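You operate a simulated robot arm through the tools that you are given. There is no shell and no other tool. Be economical: measure what you need, move in short steps, check, and stop when the job is done.

The job below is to be done with a simulated two-armed robot. You get a single attempt, and the scene is never put back.

TASK
The bush went in dry: grease it and press it into the spare arm.
Fine: draw it out by the black driver, press it on the round tin, put it back in the arm's eye and pull the bush lever twice, so that the green mark shows.

Only the result counts: the job must be done as asked and must still hold three seconds after the hand-in. Knocking over, shifting, dropping, spilling or breaking anything else fails it.

THE ROBOT
Two 7-joint arms with two-finger parallel grippers on one trunk, on a base that drives. Base frame: it is fixed to the floor where the robot stands at the start and does not move with it; the origin is under the middle of the robot, x ahead of it, y to its left, z up; the surface under the hand at the start is at about z = 90. Readings come in cm, degrees, newtons and seconds.
The left shoulder is at the start at [5, 18.7, 116], the right one opposite. With the tool pointing down near the work surface each hand reaches from about 10 to 66 cm from the robot's upright axis, wherever it stands, measured 20 degrees to its own side. Places, roughly: arm eye [50, 20, 90]; bush lever [50, 20, 110]; round tin [40, 0, 90]; spare arm [50, 20, 100]. Payload 3.43 kg a hand.
The tool frame of a hand sits at the grasp point between the pads (the TCP): z along the fingers, y along the line on which they close. The tips reach 3 cm beyond it. Largest opening 9.4 cm; finger width 2.8, thickness 1; the body of the gripper, 5 by 9.6 cm, starts 5.5 cm behind the TCP.
Orientation is told as [roll, pitch, yaw] about the base's x, y, z axes, in that order, counted from this pose: with the fingers straight down and closing along the base's y, the tool's x points along the base's -x, its y along +y and its z along -z.

THE INTERFACE
- The arms move only by the tool servo_tool. It takes "left_rows", "right_rows" or both (then of equal length, played together; a hand with none holds still); each is a list of rows, each an object of numbers (a shift or turn left out is 0, a gripper value left out holds the last): "rx", "ry", "rz": the turn, a rotation vector about the base's x, y, z in units of 8 degrees (1.0 is 8 degrees); "tx", "ty", "tz": the shift along the base's x, y, z in units of 25 mm (1.0 is 25 mm); "claw": the finger opening in cm, from 0 to 9.4. In form: [{"rx": .., "ry": .., "rz": .., "tx": .., "ty": .., "tz": .., "claw": ..}, ...]. A call has 1 to 8 rows; each row shifts and turns the commanded pose from where the row before left it. A call with a number of a shift or a turn outside -1 to 1 is refused whole. Each row takes 0.2 s and may step no farther than 5 cm and 8.6 degrees from the row before; otherwise, or with a gripper value out of range, the whole call is refused. Where a pose cannot be reached the arm comes as near as it can. A force on the tool above 40 N (or 10 N above the force at the start of the call, whichever is more), or a blocked arm, ends the call early, and 0.2 s more pass. The fingers move at their own pace (about 15.3 cm/s each) and stop on an object; they squeeze with about 29 N. The grip force told is the motor's: it shows also when the fingers shut on nothing. Time passes only in rows, and 0.2 s behind the last, so rows that do not move let the fingers close. It gives the time, the measured TCP pose, the force on the tool (base axes), the opening and the grip force at its end, in the units of the frame above (readings bear some noise), with the torque about the TCP (base axes, N m) and any sound that the robot's microphone picked up.
- Cameras (640 x 400 px; columns grow to the right, rows downward): "scene" is now at [14.37, 2.21, 132.07]; the picture's right is [0.26, -0.97, 0.00], its down [-0.57, -0.15, -0.81] and it looks along [0.78, 0.21, -0.59] (base axes); focal length 292 px, centre (320, 200). "left" rides on the left gripper at [7.6, -1.4, -10.2] in its tool frame; the picture's right is [0.18, 0.98, 0.00], its down [-0.75, 0.14, -0.64] and it looks along [-0.63, 0.12, 0.77] (tool axes); focal length 243 px, centre (320, 200). "right" rides on the right gripper at [7.6, 1.4, -10.3] in its tool frame; the picture's right is [-0.18, 0.98, 0.00], its down [-0.75, -0.14, -0.64] and it looks along [-0.63, -0.12, 0.77] (tool axes); focal length 243 px, centre (320, 200). There is no depth. A picture from a camera that has moved, and an enlarged one, comes with that camera's place and axes in the base frame and with its lens.
- capture(camera): a new picture of that camera. It takes no simulated time.
- lift_body(by): slides the trunk up (or, below 0, down) by that many cm; the arms and the scene camera ride with it, the base frame stays. It gives what a move gives, with no picture.
- roll_base(legs): drives the robot by 1 to 6 legs, each [ahead, left, turn to the left] in cm, cm and degrees, along the robot's own axes; the way and the turn of a leg run together, so that a leg with both is an arc; at most 150 cm and 180 degrees a leg. The arms and the cameras ride along, it lands a little off, and it stops where it bumps. It gives what a move gives.
- aim_head(pan, tilt): turns the head with the scene camera to pan (to the left, within 80 degrees either way) and tilt (down, from -29 to 69), counted from straight ahead of the robot. It gives what a move gives.
- enlarge(camera, box): a new picture of the part [left, top, right, bottom] of that camera's present view, enlarged. It takes no simulated time.
- sign_off(): hands the job in; it is judged then, once.

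Go step by step. Nothing tells you exact positions but the pictures and the camera data: compare them with the known pose of the tool, close in by small moves and look again before you grip or let go. The budget is 120 turns and 92 pictures, counting those below and the enlarged ones. Unless the task says otherwise, let go and move clear before handing in, and close with one line.

The tools are called after "Request:" as name(argument=value, ...) on one line, values as JSON. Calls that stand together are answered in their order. servo_tool: Moves the arms, as the interface text tells. Its arguments: {"type":"object","properties":{"left_rows":{"type":"array"},"right_rows":{"type":"array"}},"required":[]} The other tools are called the same way: lift_body (by) slides the trunk up or down; roll_base (legs) drives the base; aim_head (pan, tilt) turns the head that bears the scene camera; capture (camera) takes a picture; enlarge (camera, box) takes an enlarged picture of a part of a camera's view; sign_off () hands the job in.

At the start:

```text
time_s: 0.0
left_eef_pos: [33.0, 28.99, 99.94]
left_ee_rot: [0.0, 0.0, 0.0]
left_wrist_force: [-0.1, 0.3, -0.4]
left_ft_torque: [0.02, -0.02, 0.01]
left_finger_gap: 9.39
left_gripper_force: 0.1
right_eef_pos: [47.74, -10.19, 99.98]
right_ee_rot: [0.0, 0.0, 0.0]
right_wrist_force: [-0.3, -0.4, 0.1]
right_ft_torque: [-0.03, -0.02, 0.02]
right_finger_gap: 9.41
right_gripper_force: 0.1
trunk travel left (down, up): [-37.5, 5.7]
robot x, y, heading: [-0.1, 0.03, -0.1]
head pan, tilt: [14.8, 35.9]
```

scene: 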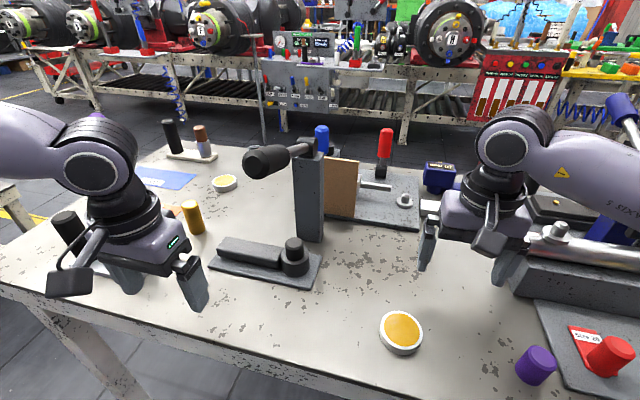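
right: 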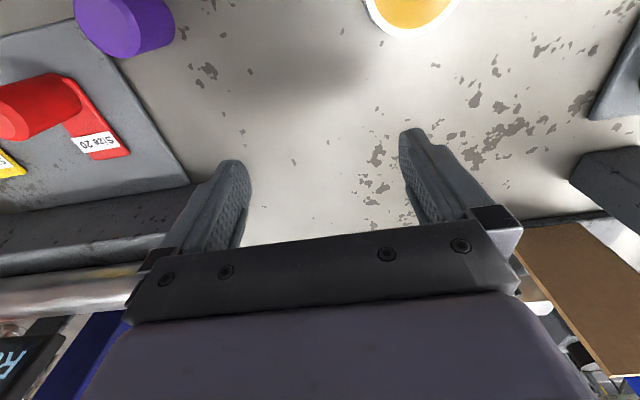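
left: 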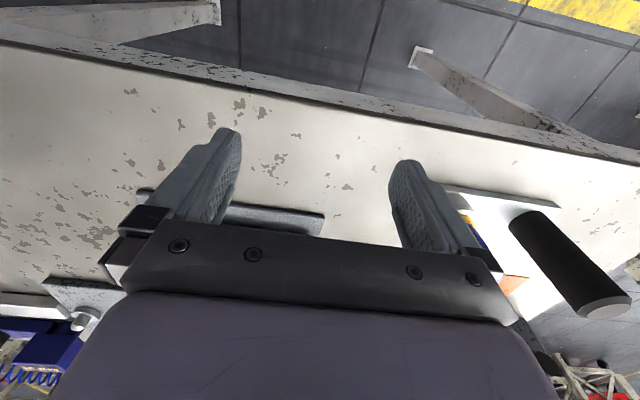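

I see a press with a post and a lever with a black knob, the spare arm on its base plate with a black driver standing in its eye, and a round tin of yellow grease at the front. I'll look closer at the press and the tin.

Request:
enlarge(camera="scene", box=[190, 110, 350, 300])

Request:
enlarge(camera="scene", box=[320, 240, 640, 400])

Request:
enlarge(camera="scene", box=[30, 110, 250, 300])

```text
2.11 times, centred on (270, 205) of scene
camera zoom: at [14.37, 2.21, 132.07], right [0.26, -0.97, 0.0], down [-0.57, -0.15, -0.81], along [0.78, 0.21, -0.59], focal length 614 px, centre (425, 190)
```

zoom: 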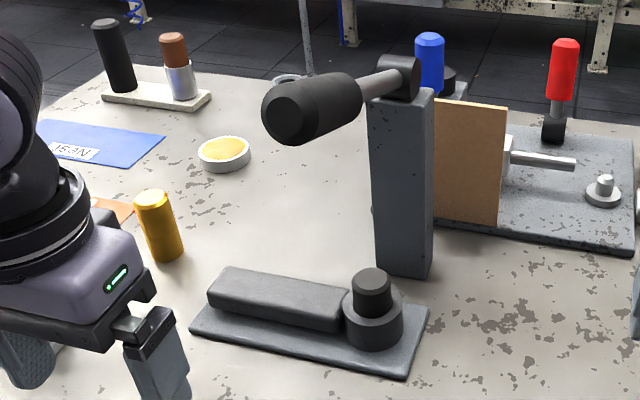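

```text
2.00 times, centred on (480, 320) of scene
camera zoom: at [14.37, 2.21, 132.07], right [0.26, -0.97, 0.0], down [-0.57, -0.15, -0.81], along [0.78, 0.21, -0.59], focal length 583 px, centre (0, -40)
```

zoom: 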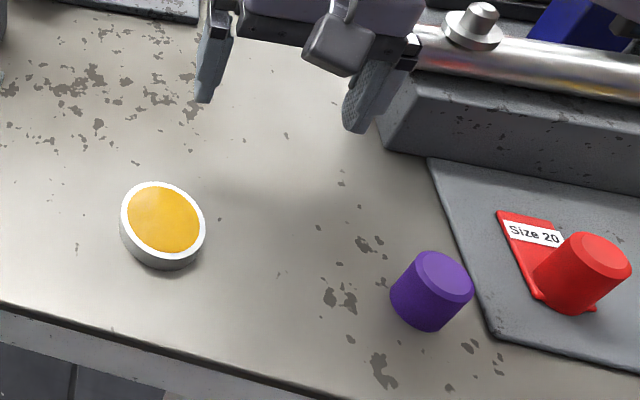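

```text
2.11 times, centred on (140, 205) of scene
camera zoom: at [14.37, 2.21, 132.07], right [0.26, -0.97, 0.0], down [-0.57, -0.15, -0.81], along [0.78, 0.21, -0.59], focal length 614 px, centre (699, 190)
```

zoom: 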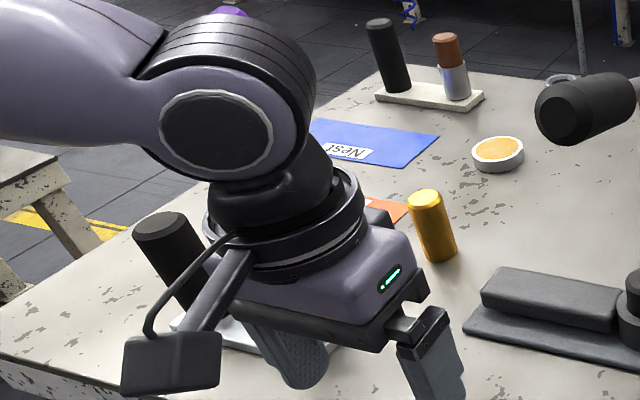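

The driver stands in the eye at about [47.5, 16], its top near z 98; the tin is at about [39.4, -3]. I need a second view to place the lever and eye, so I raise the left hand and look through its camera.

Request:
servo_tool(left_rows=[{"tz": 1}, {"tz": 1}, {"tz": 1}, {"tz": 1}, {"tz": 0.5, "tx": -0.8}, {"tz": 0.5, "tx": -0.8}])

Request:
capture(camera="left")

Request:
capture(camera="scene")

```text
time_s: 1.4
left_eef_pos: [28.96, 29.03, 112.56]
left_ee_rot: [0.0, -0.1, 0.2]
left_wrist_force: [-0.2, -0.6, 0.2]
left_ft_torque: [-0.01, 0.0, 0.03]
left_finger_gap: 9.39
left_gripper_force: 0.0
right_eef_pos: [47.59, -10.22, 99.95]
right_ee_rot: [0.0, 0.0, 0.0]
right_wrist_force: [0.3, -0.3, 0.9]
right_ft_torque: [-0.01, -0.02, -0.01]
right_finger_gap: 9.39
right_gripper_force: 0.2
trunk travel left (down, up): [-37.5, 5.7]
robot x, y, heading: [-0.2, -0.09, -0.1]
head pan, tilt: [14.8, 35.9]
```

```text
85 pictures are left
camera left: at [21.21, 27.55, 122.67], right [-0.19, 0.98, 0.0], down [0.75, 0.14, 0.64], along [0.63, 0.12, -0.77], focal length 243 px, centre (320, 200)
```

left: 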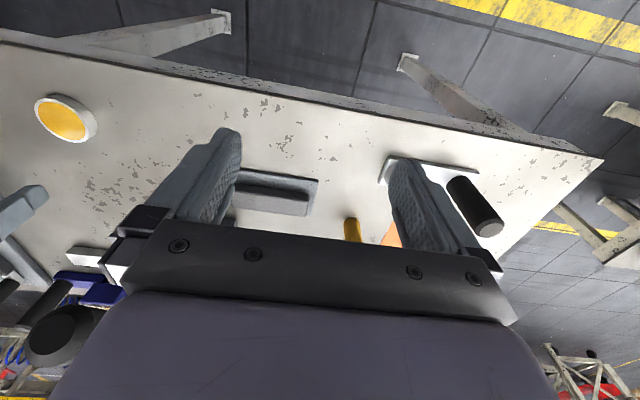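

```text
84 pictures are left
camera scene: at [14.34, 2.21, 132.08], right [0.26, -0.97, 0.0], down [-0.57, -0.15, -0.81], along [0.78, 0.21, -0.59], focal length 292 px, centre (320, 200)
```

scene: 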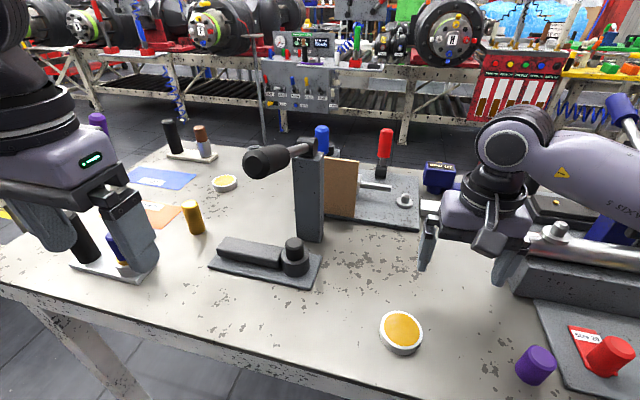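

The two views place the lever: knob end at about [39, 16, 117], pivot at about [57, 16, 111], so it passes right over the driver. I will therefore come at the driver from the robot's side with the left hand pitched about 52°, and first I get it into that pose.

Request:
servo_tool(left_rows=[{"ry": -1}, {"ry": -1, "ty": -0.6}, {"ry": -1, "ty": -0.8}, {"ry": -1, "ty": -0.9}, {"ry": -1, "ty": -0.9, "tz": -0.5}, {"ry": -1, "ty": -0.9, "tz": -0.9}, {"ry": -0.5, "ty": -0.6, "tz": -0.9, "tx": 0.4}, {"tz": -0.9, "tx": 0.6}])

Request:
capture(camera="left")

Request:
capture(camera="scene")

```text
time_s: 3.2
left_eef_pos: [39.08, 14.84, 110.42]
left_ee_rot: [-0.3, -52.1, 0.4]
left_wrist_force: [-0.2, 0.6, 0.7]
left_ft_torque: [-0.03, -0.02, -0.02]
left_finger_gap: 9.41
left_gripper_force: 0.1
left hand out of reach, approached as far as the arm can: row 3, 4, 5, 6, 7
right_eef_pos: [47.56, -10.31, 99.99]
right_ee_rot: [0.0, -0.1, 0.0]
right_wrist_force: [0.8, 0.8, 0.2]
right_ft_torque: [0.03, 0.01, -0.01]
right_finger_gap: 9.39
right_gripper_force: 0.0
trunk travel left (down, up): [-37.5, 5.7]
robot x, y, heading: [-0.0, 0.11, -0.3]
head pan, tilt: [14.8, 35.9]
```

```text
83 pictures are left
camera left: at [26.17, 13.42, 110.7], right [-0.11, 0.98, -0.15], down [-0.04, 0.14, 0.99], along [0.99, 0.12, 0.03], focal length 243 px, centre (320, 200)
```

left: 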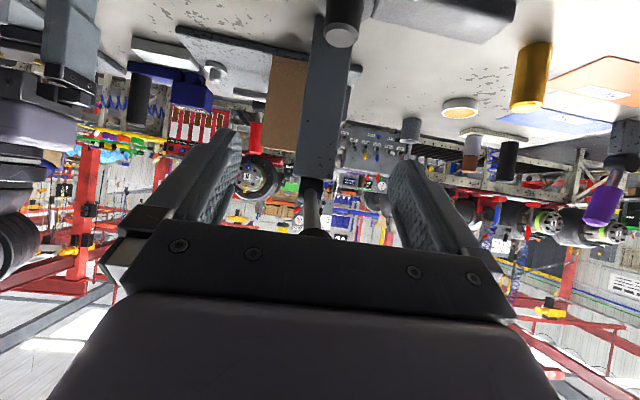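

```text
82 pictures are left
camera scene: at [14.42, 2.23, 132.06], right [0.26, -0.97, 0.0], down [-0.57, -0.15, -0.81], along [0.78, 0.21, -0.59], focal length 292 px, centre (320, 200)
```

scene: 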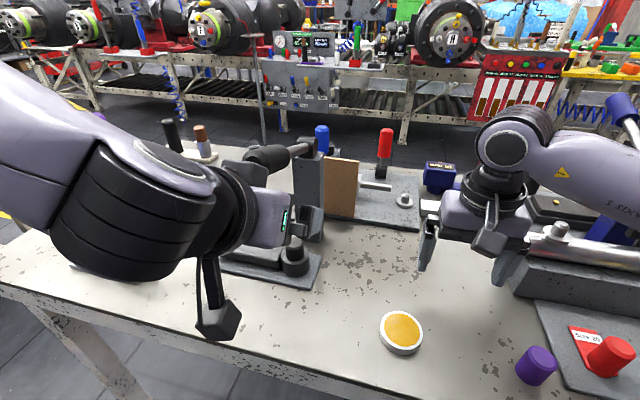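

The hand is near its inner reach limit here, so backing the base 12 cm gives it room. First I raise the right hand straight up out of the way.

Request:
servo_tool(right_rows=[{"tz": 1}, {"tz": 1}, {"tz": 1}, {"tz": 1}, {"tz": 1}])

Request:
roll_base(legs=[[-12, 0, 0]])

Request:
capture(camera="scene")

Request:
capture(camera="left")

```text
time_s: 4.4
left_eef_pos: [38.93, 15.08, 110.4]
left_ee_rot: [-0.3, -52.1, 0.2]
left_wrist_force: [-0.3, -0.1, 0.5]
left_ft_torque: [0.01, 0.02, -0.02]
left_finger_gap: 9.4
left_gripper_force: 0.0
right_eef_pos: [47.66, -10.22, 112.51]
right_ee_rot: [0.0, 0.0, 0.1]
right_wrist_force: [0.3, 0.7, -0.3]
right_ft_torque: [0.03, -0.01, -0.04]
right_finger_gap: 9.4
right_gripper_force: 0.0
trunk travel left (down, up): [-37.5, 5.7]
robot x, y, heading: [0.1, 0.12, -0.0]
head pan, tilt: [14.8, 35.9]
```

```text
time_s: 5.6
left_eef_pos: [26.97, 14.94, 110.48]
left_ee_rot: [-0.2, -52.1, 0.2]
left_wrist_force: [-0.8, 0.0, 1.0]
left_ft_torque: [-0.02, 0.02, 0.02]
left_finger_gap: 9.39
left_gripper_force: 0.1
right_eef_pos: [35.75, -10.25, 112.6]
right_ee_rot: [0.0, 0.0, -0.1]
right_wrist_force: [-0.7, 0.5, 0.1]
right_ft_torque: [0.0, -0.03, 0.06]
right_finger_gap: 9.38
right_gripper_force: 0.0
trunk travel left (down, up): [-37.5, 5.7]
robot x, y, heading: [-11.87, 0.11, 0.1]
head pan, tilt: [14.8, 35.9]
```

```text
81 pictures are left
camera scene: at [2.35, 2.21, 132.08], right [0.26, -0.97, 0.0], down [-0.57, -0.15, -0.81], along [0.78, 0.21, -0.59], focal length 292 px, centre (320, 200)
```

scene: 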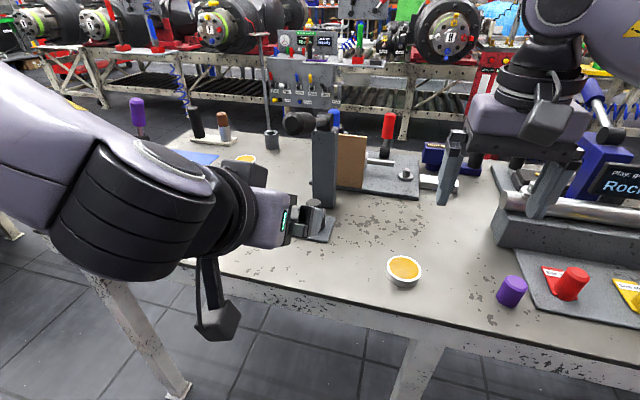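

```text
80 pictures are left
camera left: at [14.11, 13.44, 110.74], right [-0.11, 0.98, -0.15], down [-0.04, 0.14, 0.99], along [0.99, 0.12, 0.03], focal length 243 px, centre (320, 200)
```

left: 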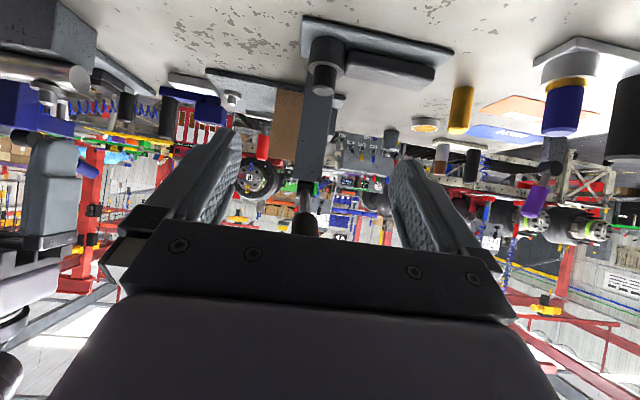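

The driver and eye are visible in the left view (upside-down). I bring the hand down to driver height, still well short of it.

Request:
servo_tool(left_rows=[{"tz": -0.8, "tx": 0.2}, {"tz": -0.8, "tx": 0.4}, {"tz": -0.8, "tx": 0.4}, {"tz": -0.8, "tx": 0.4}, {"tz": -0.8, "tx": 0.4, "ty": 0.3}, {}])

Request:
capture(camera="left")

Request:
capture(camera="scene")

```text
time_s: 7.0
left_eef_pos: [31.71, 15.64, 100.46]
left_ee_rot: [-0.1, -51.9, 0.2]
left_wrist_force: [0.0, 0.8, 0.0]
left_ft_torque: [0.01, 0.0, -0.01]
left_finger_gap: 9.38
left_gripper_force: 0.0
right_eef_pos: [35.71, -10.3, 112.51]
right_ee_rot: [0.0, -0.1, 0.0]
right_wrist_force: [0.3, 0.1, -0.4]
right_ft_torque: [0.0, 0.01, -0.02]
right_finger_gap: 9.42
right_gripper_force: 0.1
trunk travel left (down, up): [-37.5, 5.7]
robot x, y, heading: [-12.09, 0.15, 0.0]
head pan, tilt: [14.8, 35.9]
```

```text
79 pictures are left
camera left: at [18.73, 14.12, 100.69], right [-0.11, 0.98, -0.15], down [-0.04, 0.14, 0.99], along [0.99, 0.12, 0.03], focal length 243 px, centre (320, 200)
```

left: 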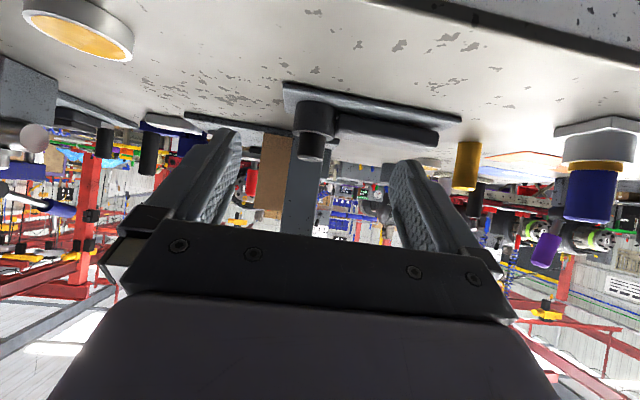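

```text
78 pictures are left
camera scene: at [2.44, 2.21, 132.07], right [0.26, -0.97, 0.0], down [-0.57, -0.15, -0.81], along [0.78, 0.21, -0.59], focal length 292 px, centre (320, 200)
```

scene: 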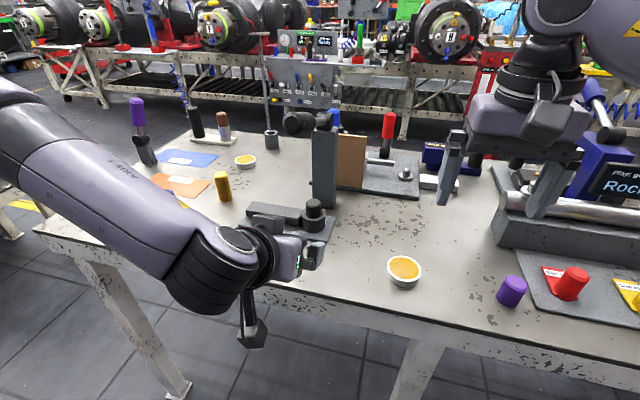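

Request:
enlarge(camera="left", box=[260, 70, 480, 210])

Request:
enlarge(camera="scene", box=[230, 90, 360, 290])

```text
2.86 times, centred on (370, 140) of left
camera zoom: at [18.73, 14.12, 100.69], right [-0.11, 0.98, -0.15], down [-0.04, 0.14, 0.99], along [0.99, 0.12, 0.03], focal length 693 px, centre (177, 371)
```

zoom: 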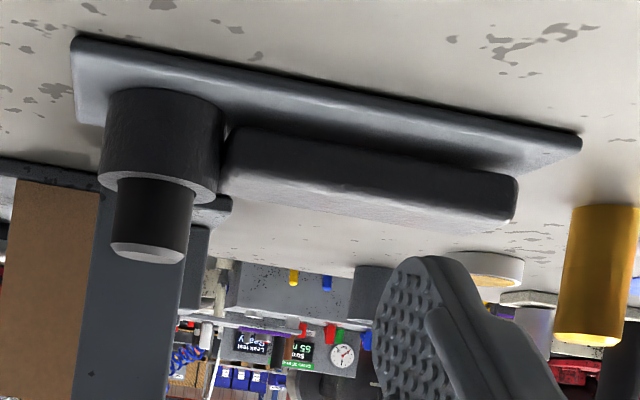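

```text
2.00 times, centred on (295, 190) of scene
camera zoom: at [2.44, 2.21, 132.07], right [0.26, -0.97, 0.0], down [-0.57, -0.15, -0.81], along [0.78, 0.21, -0.59], focal length 583 px, centre (370, 220)
```

zoom: 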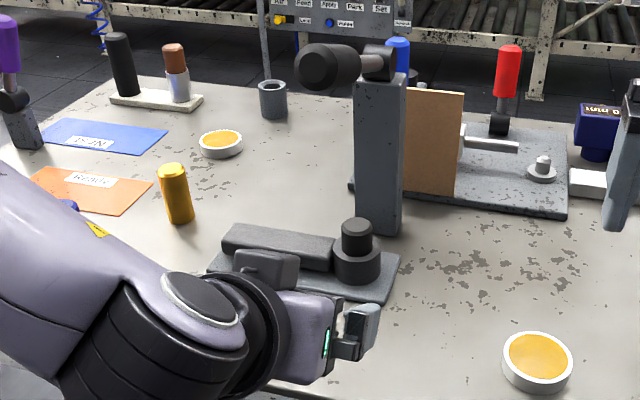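

I place the driver at [47.7, 15.75] with its top at z 96.8 and the boss top at z 94. I'll grip it with the fingertips at TCP [46.3, 15.75, 97.2], so I go most of the way and check.

Request:
servo_tool(left_rows=[{"tx": 0.8, "tz": -0.4, "claw": 6}, {"tx": 0.8, "tz": -0.4, "ty": 0.04}, {"tx": 0.8, "tz": -0.3}, {"tx": 0.8, "tz": -0.2}, {"tx": 0.8}, {"tx": 0.6}, {}])

Request:
capture(camera="left")

Request:
enlarge(camera="scene", box=[230, 90, 360, 290])

```text
time_s: 8.6
left_eef_pos: [42.34, 17.73, 98.51]
left_ee_rot: [-0.2, -52.0, 0.3]
left_wrist_force: [0.3, 0.7, -0.8]
left_ft_torque: [-0.02, 0.02, -0.01]
left_finger_gap: 5.97
left_gripper_force: 0.1
left hand out of reach, approached as far as the arm can: row 3, 4, 5, 6
right_eef_pos: [35.67, -10.19, 112.52]
right_ee_rot: [-0.1, 0.0, 0.1]
right_wrist_force: [-0.4, 1.0, 0.2]
right_ft_torque: [0.01, 0.04, 0.01]
right_finger_gap: 9.42
right_gripper_force: 0.1
trunk travel left (down, up): [-37.5, 5.7]
robot x, y, heading: [-12.17, -0.3, 0.0]
head pan, tilt: [14.8, 35.9]
```

```text
75 pictures are left
camera left: at [29.54, 16.17, 98.75], right [-0.11, 0.98, -0.15], down [-0.04, 0.14, 0.99], along [0.99, 0.12, 0.03], focal length 243 px, centre (320, 200)
```

left: 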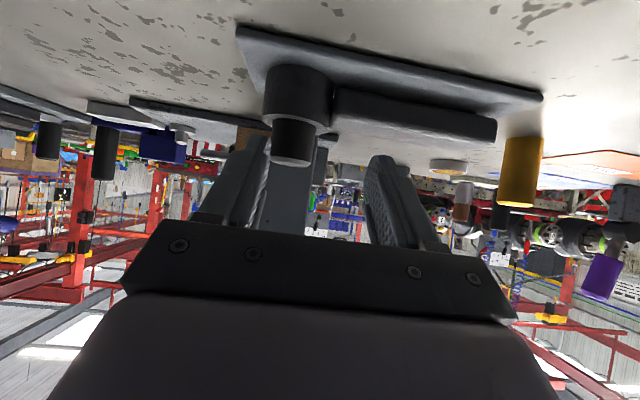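

```text
2.00 times, centred on (295, 190) of scene
camera zoom: at [2.44, 2.21, 132.07], right [0.26, -0.97, 0.0], down [-0.57, -0.15, -0.81], along [0.78, 0.21, -0.59], focal length 583 px, centre (370, 220)
```

zoom: 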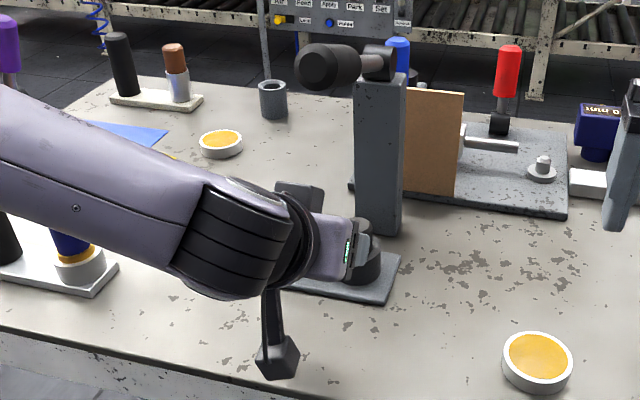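

The arm ran to the limit of its reach in this pose. I retract the hand and then drive the base about 7 cm forward.

Request:
servo_tool(left_rows=[{"tx": -0.9, "tz": 0.3}, {"tx": -0.9, "tz": 0.3}, {"tx": -0.9, "tz": 0.3}, {"tx": -0.9, "tz": 0.3}, {}])

```text
time_s: 9.8
left_eef_pos: [33.36, 17.68, 101.36]
left_ee_rot: [-0.2, -52.1, 0.3]
left_wrist_force: [0.1, -0.4, 1.3]
left_ft_torque: [-0.01, -0.01, 0.02]
left_finger_gap: 5.99
left_gripper_force: 0.0
right_eef_pos: [35.65, -10.28, 112.5]
right_ee_rot: [0.0, 0.0, -0.1]
right_wrist_force: [0.1, 0.1, -0.7]
right_ft_torque: [0.0, -0.01, 0.0]
right_finger_gap: 9.39
right_gripper_force: 0.1
trunk travel left (down, up): [-37.5, 5.7]
robot x, y, heading: [-11.83, 0.14, 0.2]
head pan, tilt: [14.8, 35.9]
```

Request:
roll_base(legs=[[7, 0, 0]])

Request:
servo_tool(left_rows=[{"ty": -0.4, "tz": -0.4}, {"ty": -0.4, "tz": -0.4}, {"tz": -0.4}, {}])

Request:
capture(camera="left")

```text
time_s: 10.8
left_eef_pos: [40.29, 17.67, 101.35]
left_ee_rot: [-0.1, -52.0, 0.2]
left_wrist_force: [0.4, 1.1, 0.5]
left_ft_torque: [-0.02, -0.02, 0.0]
left_finger_gap: 6.0
left_gripper_force: 0.1
right_eef_pos: [42.56, -10.18, 112.42]
right_ee_rot: [0.0, 0.1, 0.1]
right_wrist_force: [1.5, 0.2, 0.6]
right_ft_torque: [0.0, 0.01, 0.0]
right_finger_gap: 9.4
right_gripper_force: 0.0
trunk travel left (down, up): [-37.5, 5.7]
robot x, y, heading: [-4.81, -0.08, -0.1]
head pan, tilt: [14.8, 35.9]
```

```text
time_s: 11.8
left_eef_pos: [40.39, 15.7, 98.29]
left_ee_rot: [-0.1, -52.1, 0.2]
left_wrist_force: [0.2, 0.4, 0.2]
left_ft_torque: [-0.01, -0.01, 0.0]
left_finger_gap: 6.01
left_gripper_force: 0.0
right_eef_pos: [42.59, -10.33, 112.44]
right_ee_rot: [0.1, 0.0, 0.0]
right_wrist_force: [-0.3, 0.5, -0.1]
right_ft_torque: [0.01, 0.01, 0.03]
right_finger_gap: 9.38
right_gripper_force: 0.0
trunk travel left (down, up): [-37.5, 5.7]
robot x, y, heading: [-5.02, -0.03, -0.0]
head pan, tilt: [14.8, 35.9]
```

```text
73 pictures are left
camera left: at [27.46, 14.16, 98.61], right [-0.12, 0.98, -0.15], down [-0.04, 0.14, 0.99], along [0.99, 0.12, 0.03], focal length 243 px, centre (320, 200)
```

left: 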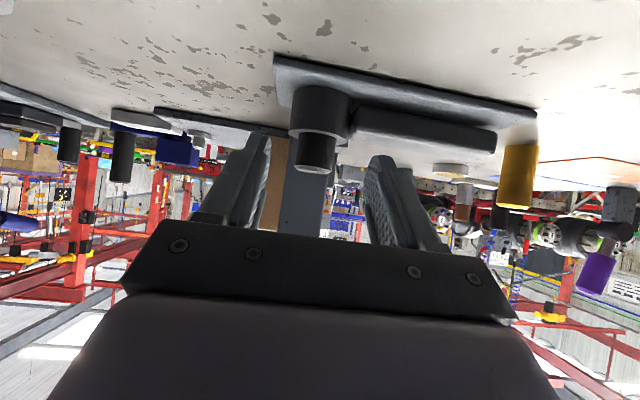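

The driver sits centred ahead at y 15.7, matching the estimate. I advance to the grasp point.

Request:
servo_tool(left_rows=[{"tx": 0.5, "tz": -0.15}, {"tx": 0.5, "tz": -0.15}, {"tx": 0.5, "tz": -0.1}, {"tx": 0.5}, {"tx": 0.36}, {}])

Request:
capture(camera="left")

Request:
capture(camera="scene")

```text
time_s: 13.2
left_eef_pos: [45.95, 16.75, 98.09]
left_ee_rot: [-0.2, -51.9, 0.2]
left_wrist_force: [0.6, -0.1, 0.8]
left_ft_torque: [0.02, 0.0, 0.02]
left_finger_gap: 6.0
left_gripper_force: 0.1
left hand out of reach, approached as far as the arm can: row 2, 3, 5
right_eef_pos: [42.65, -10.23, 112.58]
right_ee_rot: [-0.1, -0.1, 0.0]
right_wrist_force: [-0.5, 0.1, -0.4]
right_ft_torque: [0.0, 0.04, 0.04]
right_finger_gap: 9.4
right_gripper_force: 0.1
trunk travel left (down, up): [-37.5, 5.7]
robot x, y, heading: [-5.07, -0.25, 0.1]
head pan, tilt: [14.8, 35.9]
```

```text
72 pictures are left
camera left: at [33.05, 15.2, 98.31], right [-0.11, 0.98, -0.15], down [-0.04, 0.14, 0.99], along [0.99, 0.12, 0.03], focal length 243 px, centre (320, 200)
```

left: 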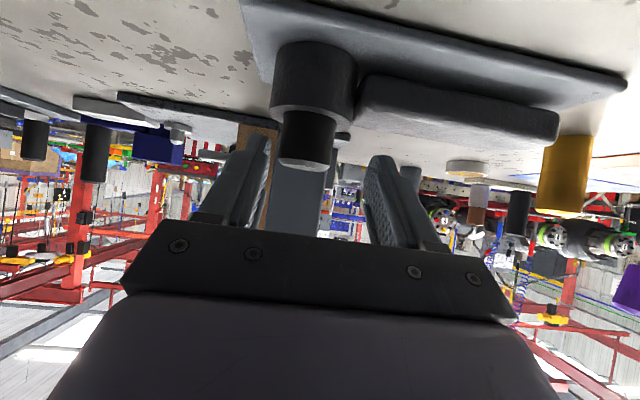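

```text
71 pictures are left
camera scene: at [9.33, 2.22, 132.07], right [0.26, -0.97, 0.0], down [-0.57, -0.15, -0.81], along [0.78, 0.21, -0.59], focal length 292 px, centre (320, 200)
```

scene: 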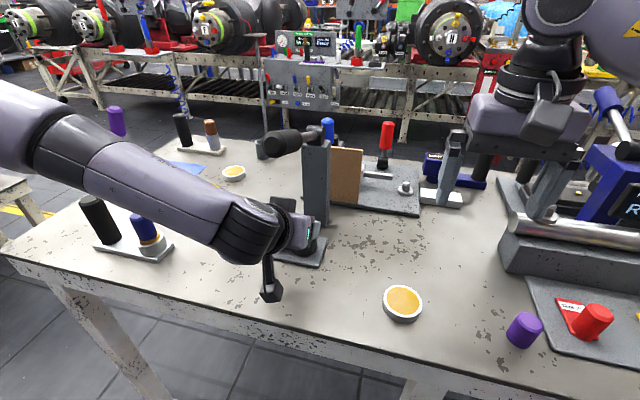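

It is still being deflected by a joint limit. Moving the base forward and to the right will suit the left hand better, so I retract both hands and then shift the base.

Request:
servo_tool(left_rows=[{"tx": -0.8}, {"tx": -0.8, "tz": 0.2}, {"tx": -0.8, "tz": 0.4}, {"tx": -0.8, "tz": 0.4}, {"tx": -0.8}, {}], right_rows=[{"tx": -0.8}, {"tx": -0.8}, {"tx": -0.8}, {"tx": -0.8}, {"tx": -0.8}, {}])

Request:
roll_base(legs=[[5, -8, 0]])

Request:
capture(camera="scene")

```text
time_s: 14.7
left_eef_pos: [35.97, 16.85, 100.48]
left_ee_rot: [-0.1, -52.0, 0.2]
left_wrist_force: [-0.8, 0.0, 0.8]
left_ft_torque: [0.0, 0.0, 0.0]
left_finger_gap: 6.0
left_gripper_force: 0.0
right_eef_pos: [32.61, -10.33, 112.5]
right_ee_rot: [0.0, -0.1, 0.0]
right_wrist_force: [0.2, -0.4, 0.1]
right_ft_torque: [-0.04, 0.03, -0.01]
right_finger_gap: 9.41
right_gripper_force: 0.1
trunk travel left (down, up): [-37.5, 5.7]
robot x, y, heading: [-5.1, 0.0, -0.1]
head pan, tilt: [14.8, 35.9]
```

```text
time_s: 16.0
left_eef_pos: [40.91, 8.91, 100.49]
left_ee_rot: [-0.1, -52.0, 0.2]
left_wrist_force: [0.8, 0.5, 0.7]
left_ft_torque: [-0.03, 0.01, -0.02]
left_finger_gap: 6.01
left_gripper_force: 0.1
right_eef_pos: [37.73, -18.14, 112.66]
right_ee_rot: [0.0, 0.0, 0.1]
right_wrist_force: [0.4, -0.3, -0.2]
right_ft_torque: [0.02, 0.0, 0.01]
right_finger_gap: 9.41
right_gripper_force: 0.0
trunk travel left (down, up): [-37.5, 5.7]
robot x, y, heading: [0.09, -7.78, 0.1]
head pan, tilt: [14.8, 35.9]
```

```text
70 pictures are left
camera scene: at [14.35, -5.75, 132.07], right [0.26, -0.97, 0.0], down [-0.57, -0.15, -0.81], along [0.78, 0.21, -0.59], focal length 292 px, centre (320, 200)
```

scene: 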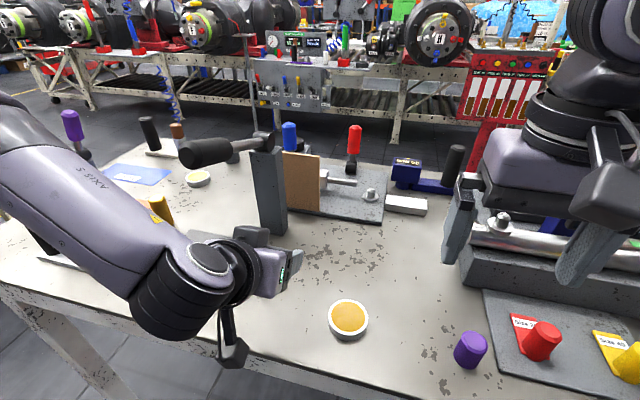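

Now I bring the left hand to y 15.75 and z 97.2 while still short of the driver (TCP x about 40.5).

Request:
servo_tool(left_rows=[{"ty": 0.7, "tx": -0.2}, {"ty": 0.7}, {"ty": 0.7, "tz": -0.3}, {"ty": 0.63, "tz": -0.5}, {"tz": -0.5}, {}])

Request:
capture(camera="left")

```text
time_s: 17.4
left_eef_pos: [40.89, 15.52, 97.23]
left_ee_rot: [-0.1, -52.1, 0.2]
left_wrist_force: [-0.4, -0.4, 0.4]
left_ft_torque: [0.0, 0.02, -0.01]
left_finger_gap: 5.97
left_gripper_force: 0.0
left hand out of reach, approached as far as the arm can: row 2
right_eef_pos: [37.61, -18.21, 112.51]
right_ee_rot: [0.0, 0.0, 0.1]
right_wrist_force: [0.4, -0.5, 0.2]
right_ft_torque: [0.0, 0.0, 0.04]
right_finger_gap: 9.39
right_gripper_force: 0.1
trunk travel left (down, up): [-37.5, 5.7]
robot x, y, heading: [0.14, -7.79, 0.1]
head pan, tilt: [14.8, 35.9]
```

```text
69 pictures are left
camera left: at [28.12, 14.04, 97.41], right [-0.12, 0.98, -0.15], down [-0.04, 0.14, 0.99], along [0.99, 0.12, 0.03], focal length 243 px, centre (320, 200)
```

left: 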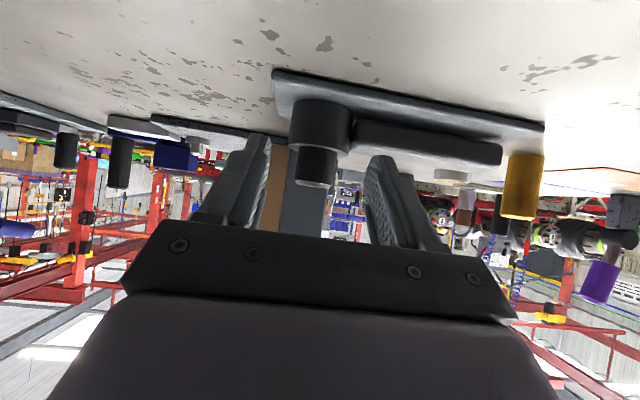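

Request:
servo_tool(left_rows=[{"tx": 0.5, "ty": 0.08}, {"tx": 0.5}, {"tx": 0.5}, {"tx": 0.4}, {"tx": 0.26}, {}])

Request:
capture(camera="left")

Request:
enlarge(camera="scene", box=[170, 120, 330, 300])

```text
time_s: 18.8
left_eef_pos: [46.32, 15.83, 97.1]
left_ee_rot: [-0.1, -52.0, 0.1]
left_wrist_force: [0.3, -0.8, -0.5]
left_ft_torque: [0.01, 0.01, 0.0]
left_finger_gap: 5.97
left_gripper_force: 0.1
right_eef_pos: [37.59, -18.26, 112.53]
right_ee_rot: [0.1, 0.0, 0.1]
right_wrist_force: [0.1, 0.2, 0.4]
right_ft_torque: [0.01, 0.0, 0.01]
right_finger_gap: 9.38
right_gripper_force: 0.1
trunk travel left (down, up): [-37.5, 5.7]
robot x, y, heading: [0.05, -8.05, 0.3]
head pan, tilt: [14.8, 35.9]
```

```text
68 pictures are left
camera left: at [33.53, 14.25, 97.44], right [-0.12, 0.98, -0.15], down [-0.04, 0.14, 0.99], along [0.99, 0.12, 0.03], focal length 243 px, centre (320, 200)
```

left: 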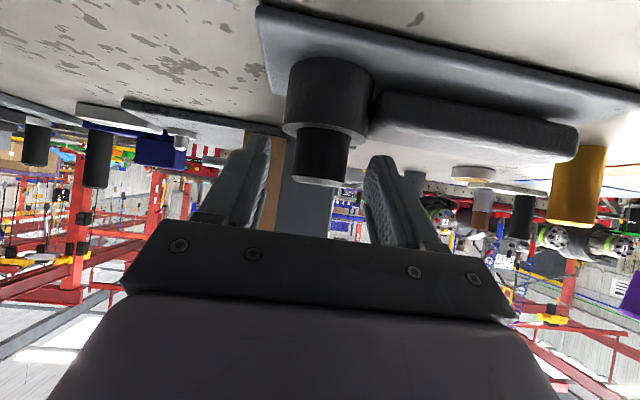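

```text
2.22 times, centred on (250, 210) of scene
camera zoom: at [14.33, -5.7, 132.07], right [0.26, -0.97, 0.0], down [-0.57, -0.15, -0.81], along [0.78, 0.21, -0.59], focal length 648 px, centre (476, 178)
```

zoom: 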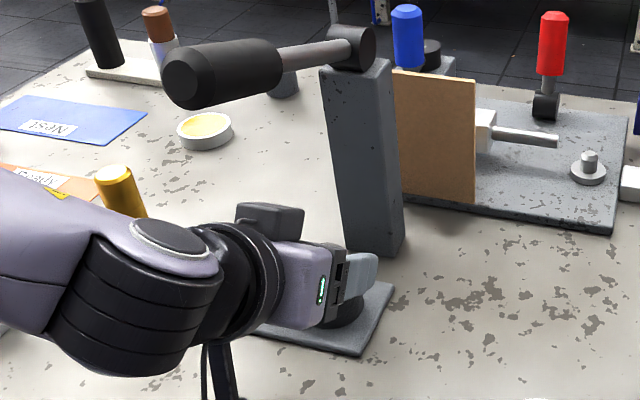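

The driver is between the fingertips; I close the grip.

Request:
servo_tool(left_rows=[{"claw": 4.0}, {"claw": 2.5}, {"claw": 2.5}, {}])

Request:
capture(camera="left")

```text
time_s: 19.8
left_eef_pos: [46.47, 15.69, 97.28]
left_ee_rot: [-0.1, -52.0, 0.1]
left_wrist_force: [0.1, -0.4, 0.0]
left_ft_torque: [0.0, -0.06, -0.04]
left_finger_gap: 3.03
left_gripper_force: 29.2
right_eef_pos: [37.59, -18.06, 112.37]
right_ee_rot: [0.1, 0.1, 0.0]
right_wrist_force: [0.3, -1.2, 0.6]
right_ft_torque: [0.01, -0.02, 0.0]
right_finger_gap: 9.39
right_gripper_force: 0.0
trunk travel left (down, up): [-37.5, 5.7]
robot x, y, heading: [-0.04, -7.93, -0.0]
head pan, tilt: [14.8, 35.9]
```

```text
66 pictures are left
camera left: at [33.52, 14.25, 97.44], right [-0.12, 0.98, -0.15], down [-0.04, 0.14, 0.99], along [0.99, 0.12, 0.03], focal length 243 px, centre (320, 200)
```

left: 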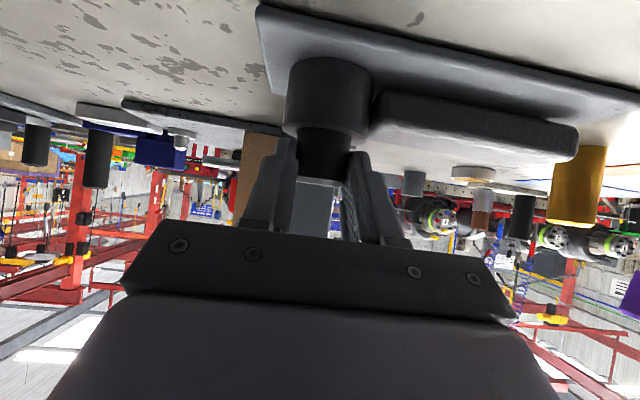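

Gripped on a 3.0 cm driver. I lift it straight up slowly.

Request:
servo_tool(left_rows=[{"tz": 0.3}, {"tz": 0.3}, {"tz": 0.3}, {"tz": 0.3}, {}])

Request:
capture(camera="left")

```text
time_s: 21.0
left_eef_pos: [46.39, 15.68, 100.28]
left_ee_rot: [0.0, -52.0, 0.2]
left_wrist_force: [-1.2, 0.8, 0.3]
left_ft_torque: [-0.01, -0.03, -0.03]
left_finger_gap: 2.51
left_gripper_force: 0.1
right_eef_pos: [37.65, -18.21, 112.58]
right_ee_rot: [0.0, 0.0, 0.1]
right_wrist_force: [0.3, 1.6, 0.1]
right_ft_torque: [-0.03, 0.02, -0.02]
right_finger_gap: 9.42
right_gripper_force: 0.0
trunk travel left (down, up): [-37.5, 5.7]
robot x, y, heading: [-0.24, -8.12, 0.1]
head pan, tilt: [14.8, 35.9]
```

```text
65 pictures are left
camera left: at [33.53, 14.21, 100.44], right [-0.11, 0.98, -0.15], down [-0.04, 0.14, 0.99], along [0.99, 0.12, 0.03], focal length 243 px, centre (320, 200)
```

left: 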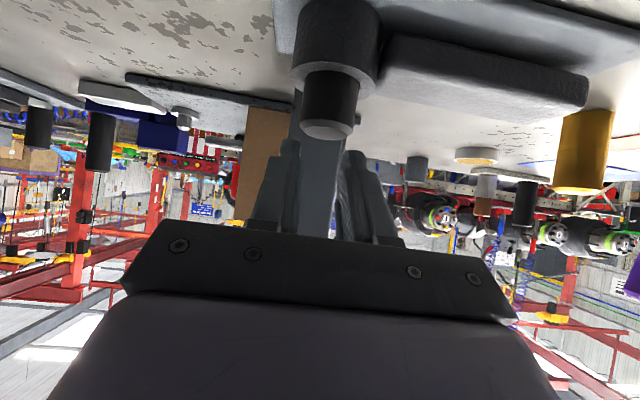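

The grip slipped: only the very tips were holding. I open, go back down with the driver deeper between the pads, and squeeze fully.

Request:
servo_tool(left_rows=[{"claw": 6}, {}, {"tz": -0.4}, {"tz": -0.4, "tx": 0.15}, {"tz": -0.4, "tx": 0.2}, {"tz": -0.14}, {}])

Request:
enlarge(camera="left", box=[220, 60, 420, 240])

```text
time_s: 22.6
left_eef_pos: [47.32, 15.8, 96.71]
left_ee_rot: [0.0, -51.9, 0.2]
left_wrist_force: [0.7, -0.2, -0.7]
left_ft_torque: [0.0, -0.02, 0.0]
left_finger_gap: 5.99
left_gripper_force: 0.0
right_eef_pos: [37.55, -18.08, 112.38]
right_ee_rot: [0.0, -0.1, 0.2]
right_wrist_force: [-0.3, 0.1, -0.5]
right_ft_torque: [0.03, 0.01, 0.01]
right_finger_gap: 9.39
right_gripper_force: 0.0
trunk travel left (down, up): [-37.5, 5.7]
robot x, y, heading: [-0.1, -7.78, 0.0]
head pan, tilt: [14.8, 35.9]
```

```text
2.22 times, centred on (320, 150) of left
camera zoom: at [34.42, 14.21, 97.11], right [-0.12, 0.98, -0.15], down [-0.04, 0.14, 0.99], along [0.99, 0.12, 0.03], focal length 539 px, centre (320, 311)
```

zoom: 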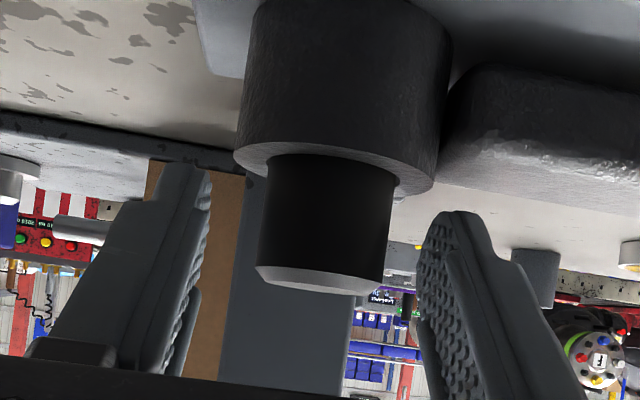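

Request:
servo_tool(left_rows=[{"claw": 3.5}, {"claw": 0}, {}, {}, {"tz": 0.1}, {"tz": 0.1}, {"tz": 0.1}])

Request:
enlarge(camera="left", box=[220, 60, 420, 240])

```text
time_s: 24.2
left_eef_pos: [47.23, 15.72, 96.95]
left_ee_rot: [-0.2, -51.1, 0.2]
left_wrist_force: [8.3, -9.4, -39.2]
left_ft_torque: [0.0, -0.73, -0.1]
left_finger_gap: 3.5
left_gripper_force: 45.2
right_eef_pos: [37.98, -18.13, 112.23]
right_ee_rot: [0.0, 0.2, 0.0]
right_wrist_force: [-0.2, 0.2, -0.3]
right_ft_torque: [-0.01, 0.02, 0.0]
right_finger_gap: 9.39
right_gripper_force: 0.0
trunk travel left (down, up): [-37.5, 5.7]
robot x, y, heading: [-0.12, -7.86, -0.0]
head pan, tilt: [14.8, 35.9]
```

```text
2.22 times, centred on (320, 150) of left
camera zoom: at [34.46, 14.24, 97.36], right [-0.12, 0.98, -0.15], down [-0.03, 0.14, 0.99], along [0.99, 0.12, 0.01], focal length 539 px, centre (320, 311)
```

zoom: 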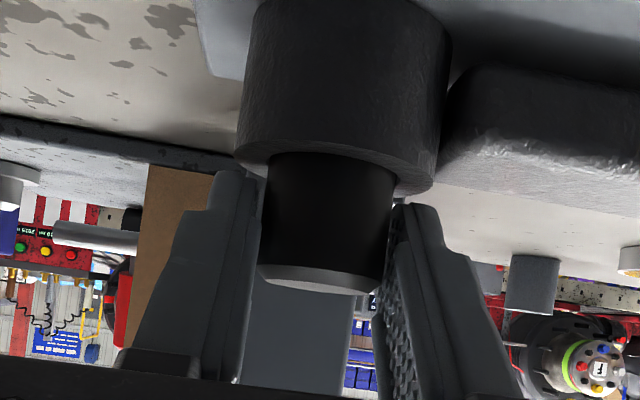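

Now it's held firmly (3.5 cm wide), and the bush resists with about 39 N. I keep pulling in small steps.

Request:
servo_tool(left_rows=[{"tz": 0.1}, {"tz": 0.1}, {"tz": 0.1}, {"tz": 0.1}])

Request:
enlarge(camera="left", box=[220, 60, 420, 240])

```text
time_s: 24.6
left_eef_pos: [47.29, 15.69, 96.9]
left_ee_rot: [-0.2, -50.8, 0.2]
left_wrist_force: [19.1, -6.2, -22.3]
left_ft_torque: [-0.21, -1.41, 0.09]
left_finger_gap: 3.49
left_gripper_force: 45.2
right_eef_pos: [37.95, -18.26, 112.34]
right_ee_rot: [0.0, 0.1, 0.0]
right_wrist_force: [0.5, -0.2, 0.0]
right_ft_torque: [-0.01, 0.03, -0.02]
right_finger_gap: 9.42
right_gripper_force: 0.1
trunk travel left (down, up): [-37.5, 5.7]
robot x, y, heading: [-0.07, -7.66, 0.1]
head pan, tilt: [14.8, 35.9]
stopped in row 2 (left hand): the force on the tool passed its limit at 53 N (the readings are from after the stop); the commanded pose is now the measured one
```

```text
2.22 times, centred on (320, 150) of left
camera zoom: at [34.48, 14.23, 97.45], right [-0.12, 0.98, -0.14], down [-0.02, 0.14, 0.99], along [0.99, 0.12, 0.0], focal length 539 px, centre (320, 311)
```

zoom: 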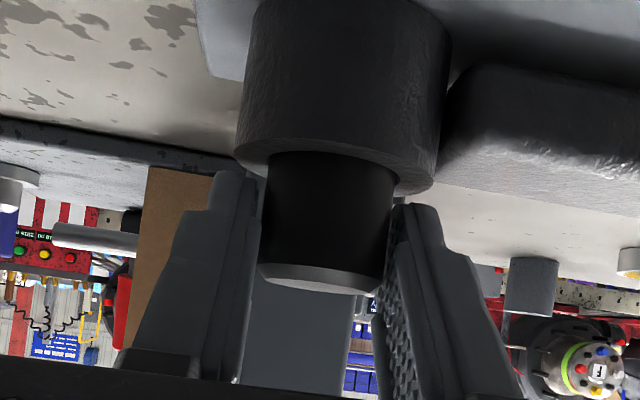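

The 3.5 cm gap suggests the tips are pinching the boss rim rather than the driver. I release, raise about 0.5 cm, and look.

Request:
servo_tool(left_rows=[{"claw": 6}, {}, {"ry": -0.15}, {"tz": 0.12}, {"tx": -0.1}, {}])

Request:
enlarge(camera="left", box=[220, 60, 420, 240])

```text
time_s: 26.1
left_eef_pos: [46.65, 15.76, 97.3]
left_ee_rot: [-0.2, -52.2, 0.2]
left_wrist_force: [-0.8, 0.6, -0.5]
left_ft_torque: [0.01, 0.03, 0.0]
left_finger_gap: 6.0
left_gripper_force: 0.1
right_eef_pos: [37.62, -18.16, 112.49]
right_ee_rot: [0.0, 0.0, 0.1]
right_wrist_force: [0.2, -0.9, -0.3]
right_ft_torque: [0.05, -0.05, 0.03]
right_finger_gap: 9.39
right_gripper_force: 0.0
trunk travel left (down, up): [-37.5, 5.7]
robot x, y, heading: [-0.15, -8.08, -0.3]
head pan, tilt: [14.8, 35.9]
```

```text
2.22 times, centred on (320, 150) of left
camera zoom: at [33.88, 14.2, 97.71], right [-0.11, 0.98, -0.15], down [-0.05, 0.14, 0.99], along [0.99, 0.12, 0.03], focal length 539 px, centre (320, 311)
```

zoom: 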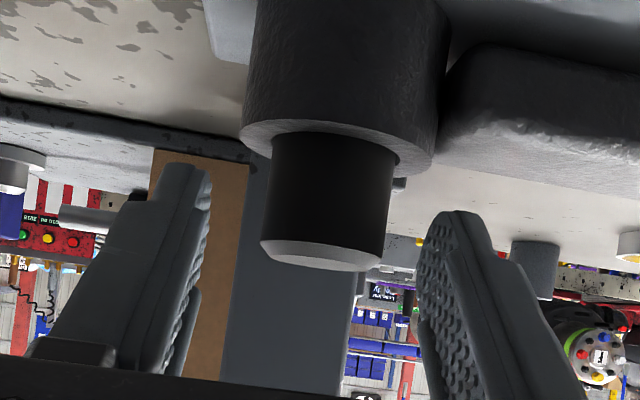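

Request:
servo_tool(left_rows=[{"tx": 0.28, "tz": -0.04}, {"claw": 4.2}, {"claw": 2.6}, {}, {}])

Request:
enlarge(camera="left", box=[220, 60, 420, 240])

```text
time_s: 27.2
left_eef_pos: [47.57, 15.72, 97.48]
left_ee_rot: [-0.2, -52.3, 0.2]
left_wrist_force: [0.9, 0.5, 1.5]
left_ft_torque: [0.01, -0.01, -0.02]
left_finger_gap: 3.01
left_gripper_force: 28.6
right_eef_pos: [37.58, -18.12, 112.53]
right_ee_rot: [0.0, 0.1, 0.1]
right_wrist_force: [-0.3, 0.5, 0.3]
right_ft_torque: [0.01, 0.02, -0.01]
right_finger_gap: 9.41
right_gripper_force: 0.0
trunk travel left (down, up): [-37.5, 5.7]
robot x, y, heading: [0.03, -7.84, 0.0]
head pan, tilt: [14.8, 35.9]
```

```text
2.22 times, centred on (320, 150) of left
camera zoom: at [34.58, 14.22, 97.64], right [-0.11, 0.98, -0.15], down [-0.05, 0.14, 0.99], along [0.99, 0.12, 0.03], focal length 539 px, centre (320, 311)
```

zoom: 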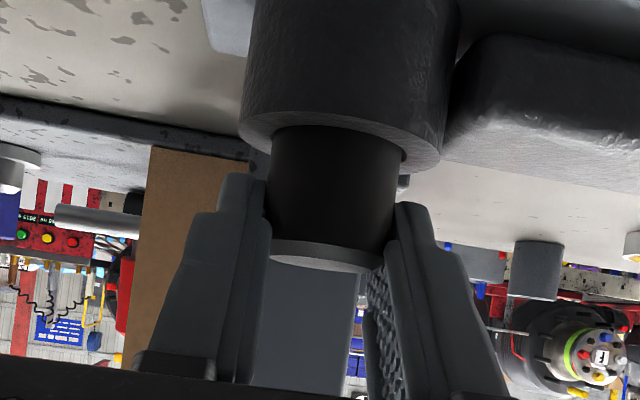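

The gap is now 3.0, on the driver itself. I pull gently and watch the force.

Request:
servo_tool(left_rows=[{"tz": 0.06, "claw": 0}, {"tz": 0.06}, {"tz": 0.06}])

Request:
enlarge(camera="left", box=[220, 60, 420, 240])

```text
time_s: 28.1
left_eef_pos: [47.48, 15.63, 97.84]
left_ee_rot: [-0.2, -52.3, 0.2]
left_wrist_force: [-0.9, -0.1, -1.1]
left_ft_torque: [0.01, 0.01, 0.0]
left_finger_gap: 3.05
left_gripper_force: 28.9
right_eef_pos: [37.54, -18.11, 112.3]
right_ee_rot: [0.0, 0.0, 0.0]
right_wrist_force: [-0.2, -0.2, 0.7]
right_ft_torque: [0.01, -0.03, 0.0]
right_finger_gap: 9.43
right_gripper_force: 0.1
trunk travel left (down, up): [-37.5, 5.7]
robot x, y, heading: [-0.24, -8.06, 0.4]
head pan, tilt: [14.8, 35.9]
```

```text
2.22 times, centred on (320, 150) of left
camera zoom: at [34.55, 14.2, 98.08], right [-0.11, 0.98, -0.15], down [-0.05, 0.14, 0.99], along [0.99, 0.12, 0.03], focal length 539 px, centre (320, 311)
```

zoom: 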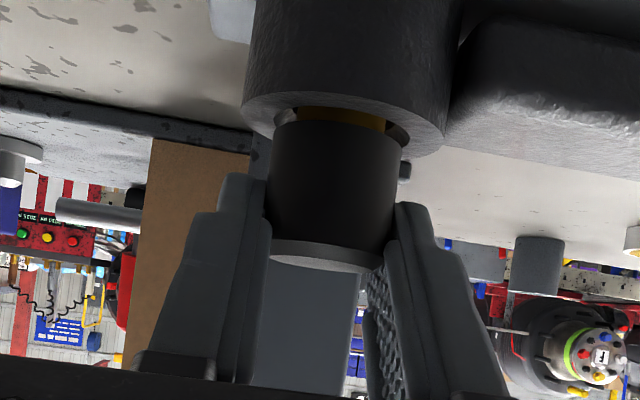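

The brass bush is rising with the driver. I continue lifting slowly.

Request:
servo_tool(left_rows=[{"tz": 0.15}, {"tz": 0.15}, {"tz": 0.2}, {"tz": 0.2}, {"tz": 0.2}, {"tz": 0.2}, {}])

Request:
capture(camera="left")

Request:
capture(camera="scene")

```text
time_s: 29.6
left_eef_pos: [47.43, 15.91, 100.63]
left_ee_rot: [-0.2, -52.3, 0.2]
left_wrist_force: [0.7, 0.5, -1.1]
left_ft_torque: [-0.03, -0.01, -0.02]
left_finger_gap: 3.02
left_gripper_force: 29.0
right_eef_pos: [37.6, -18.18, 112.6]
right_ee_rot: [0.0, 0.0, 0.0]
right_wrist_force: [-0.5, 0.4, -0.3]
right_ft_torque: [-0.01, 0.02, 0.0]
right_finger_gap: 9.39
right_gripper_force: 0.0
trunk travel left (down, up): [-37.5, 5.7]
robot x, y, heading: [0.38, -7.99, -0.2]
head pan, tilt: [14.8, 35.9]
```

```text
58 pictures are left
camera left: at [34.57, 14.19, 100.87], right [-0.11, 0.98, -0.15], down [-0.05, 0.14, 0.99], along [0.99, 0.12, 0.03], focal length 243 px, centre (320, 200)
```

left: 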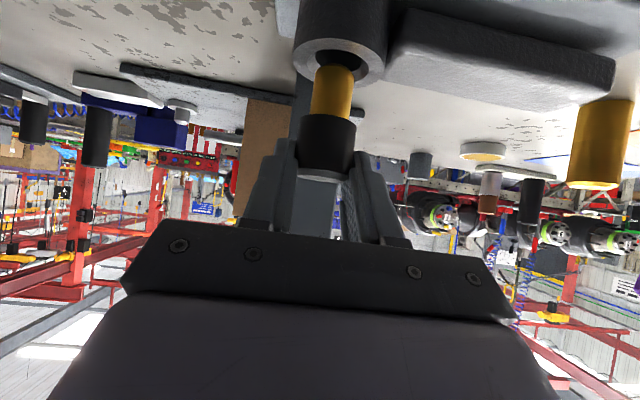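

```text
57 pictures are left
camera scene: at [14.35, -5.72, 132.07], right [0.26, -0.97, 0.0], down [-0.57, -0.15, -0.81], along [0.78, 0.21, -0.59], focal length 292 px, centre (320, 200)
```

scene: 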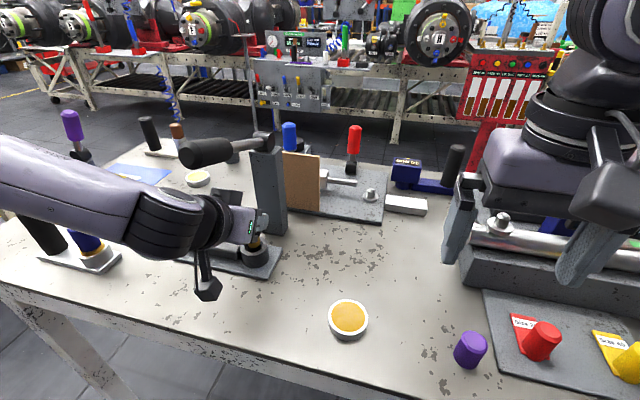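

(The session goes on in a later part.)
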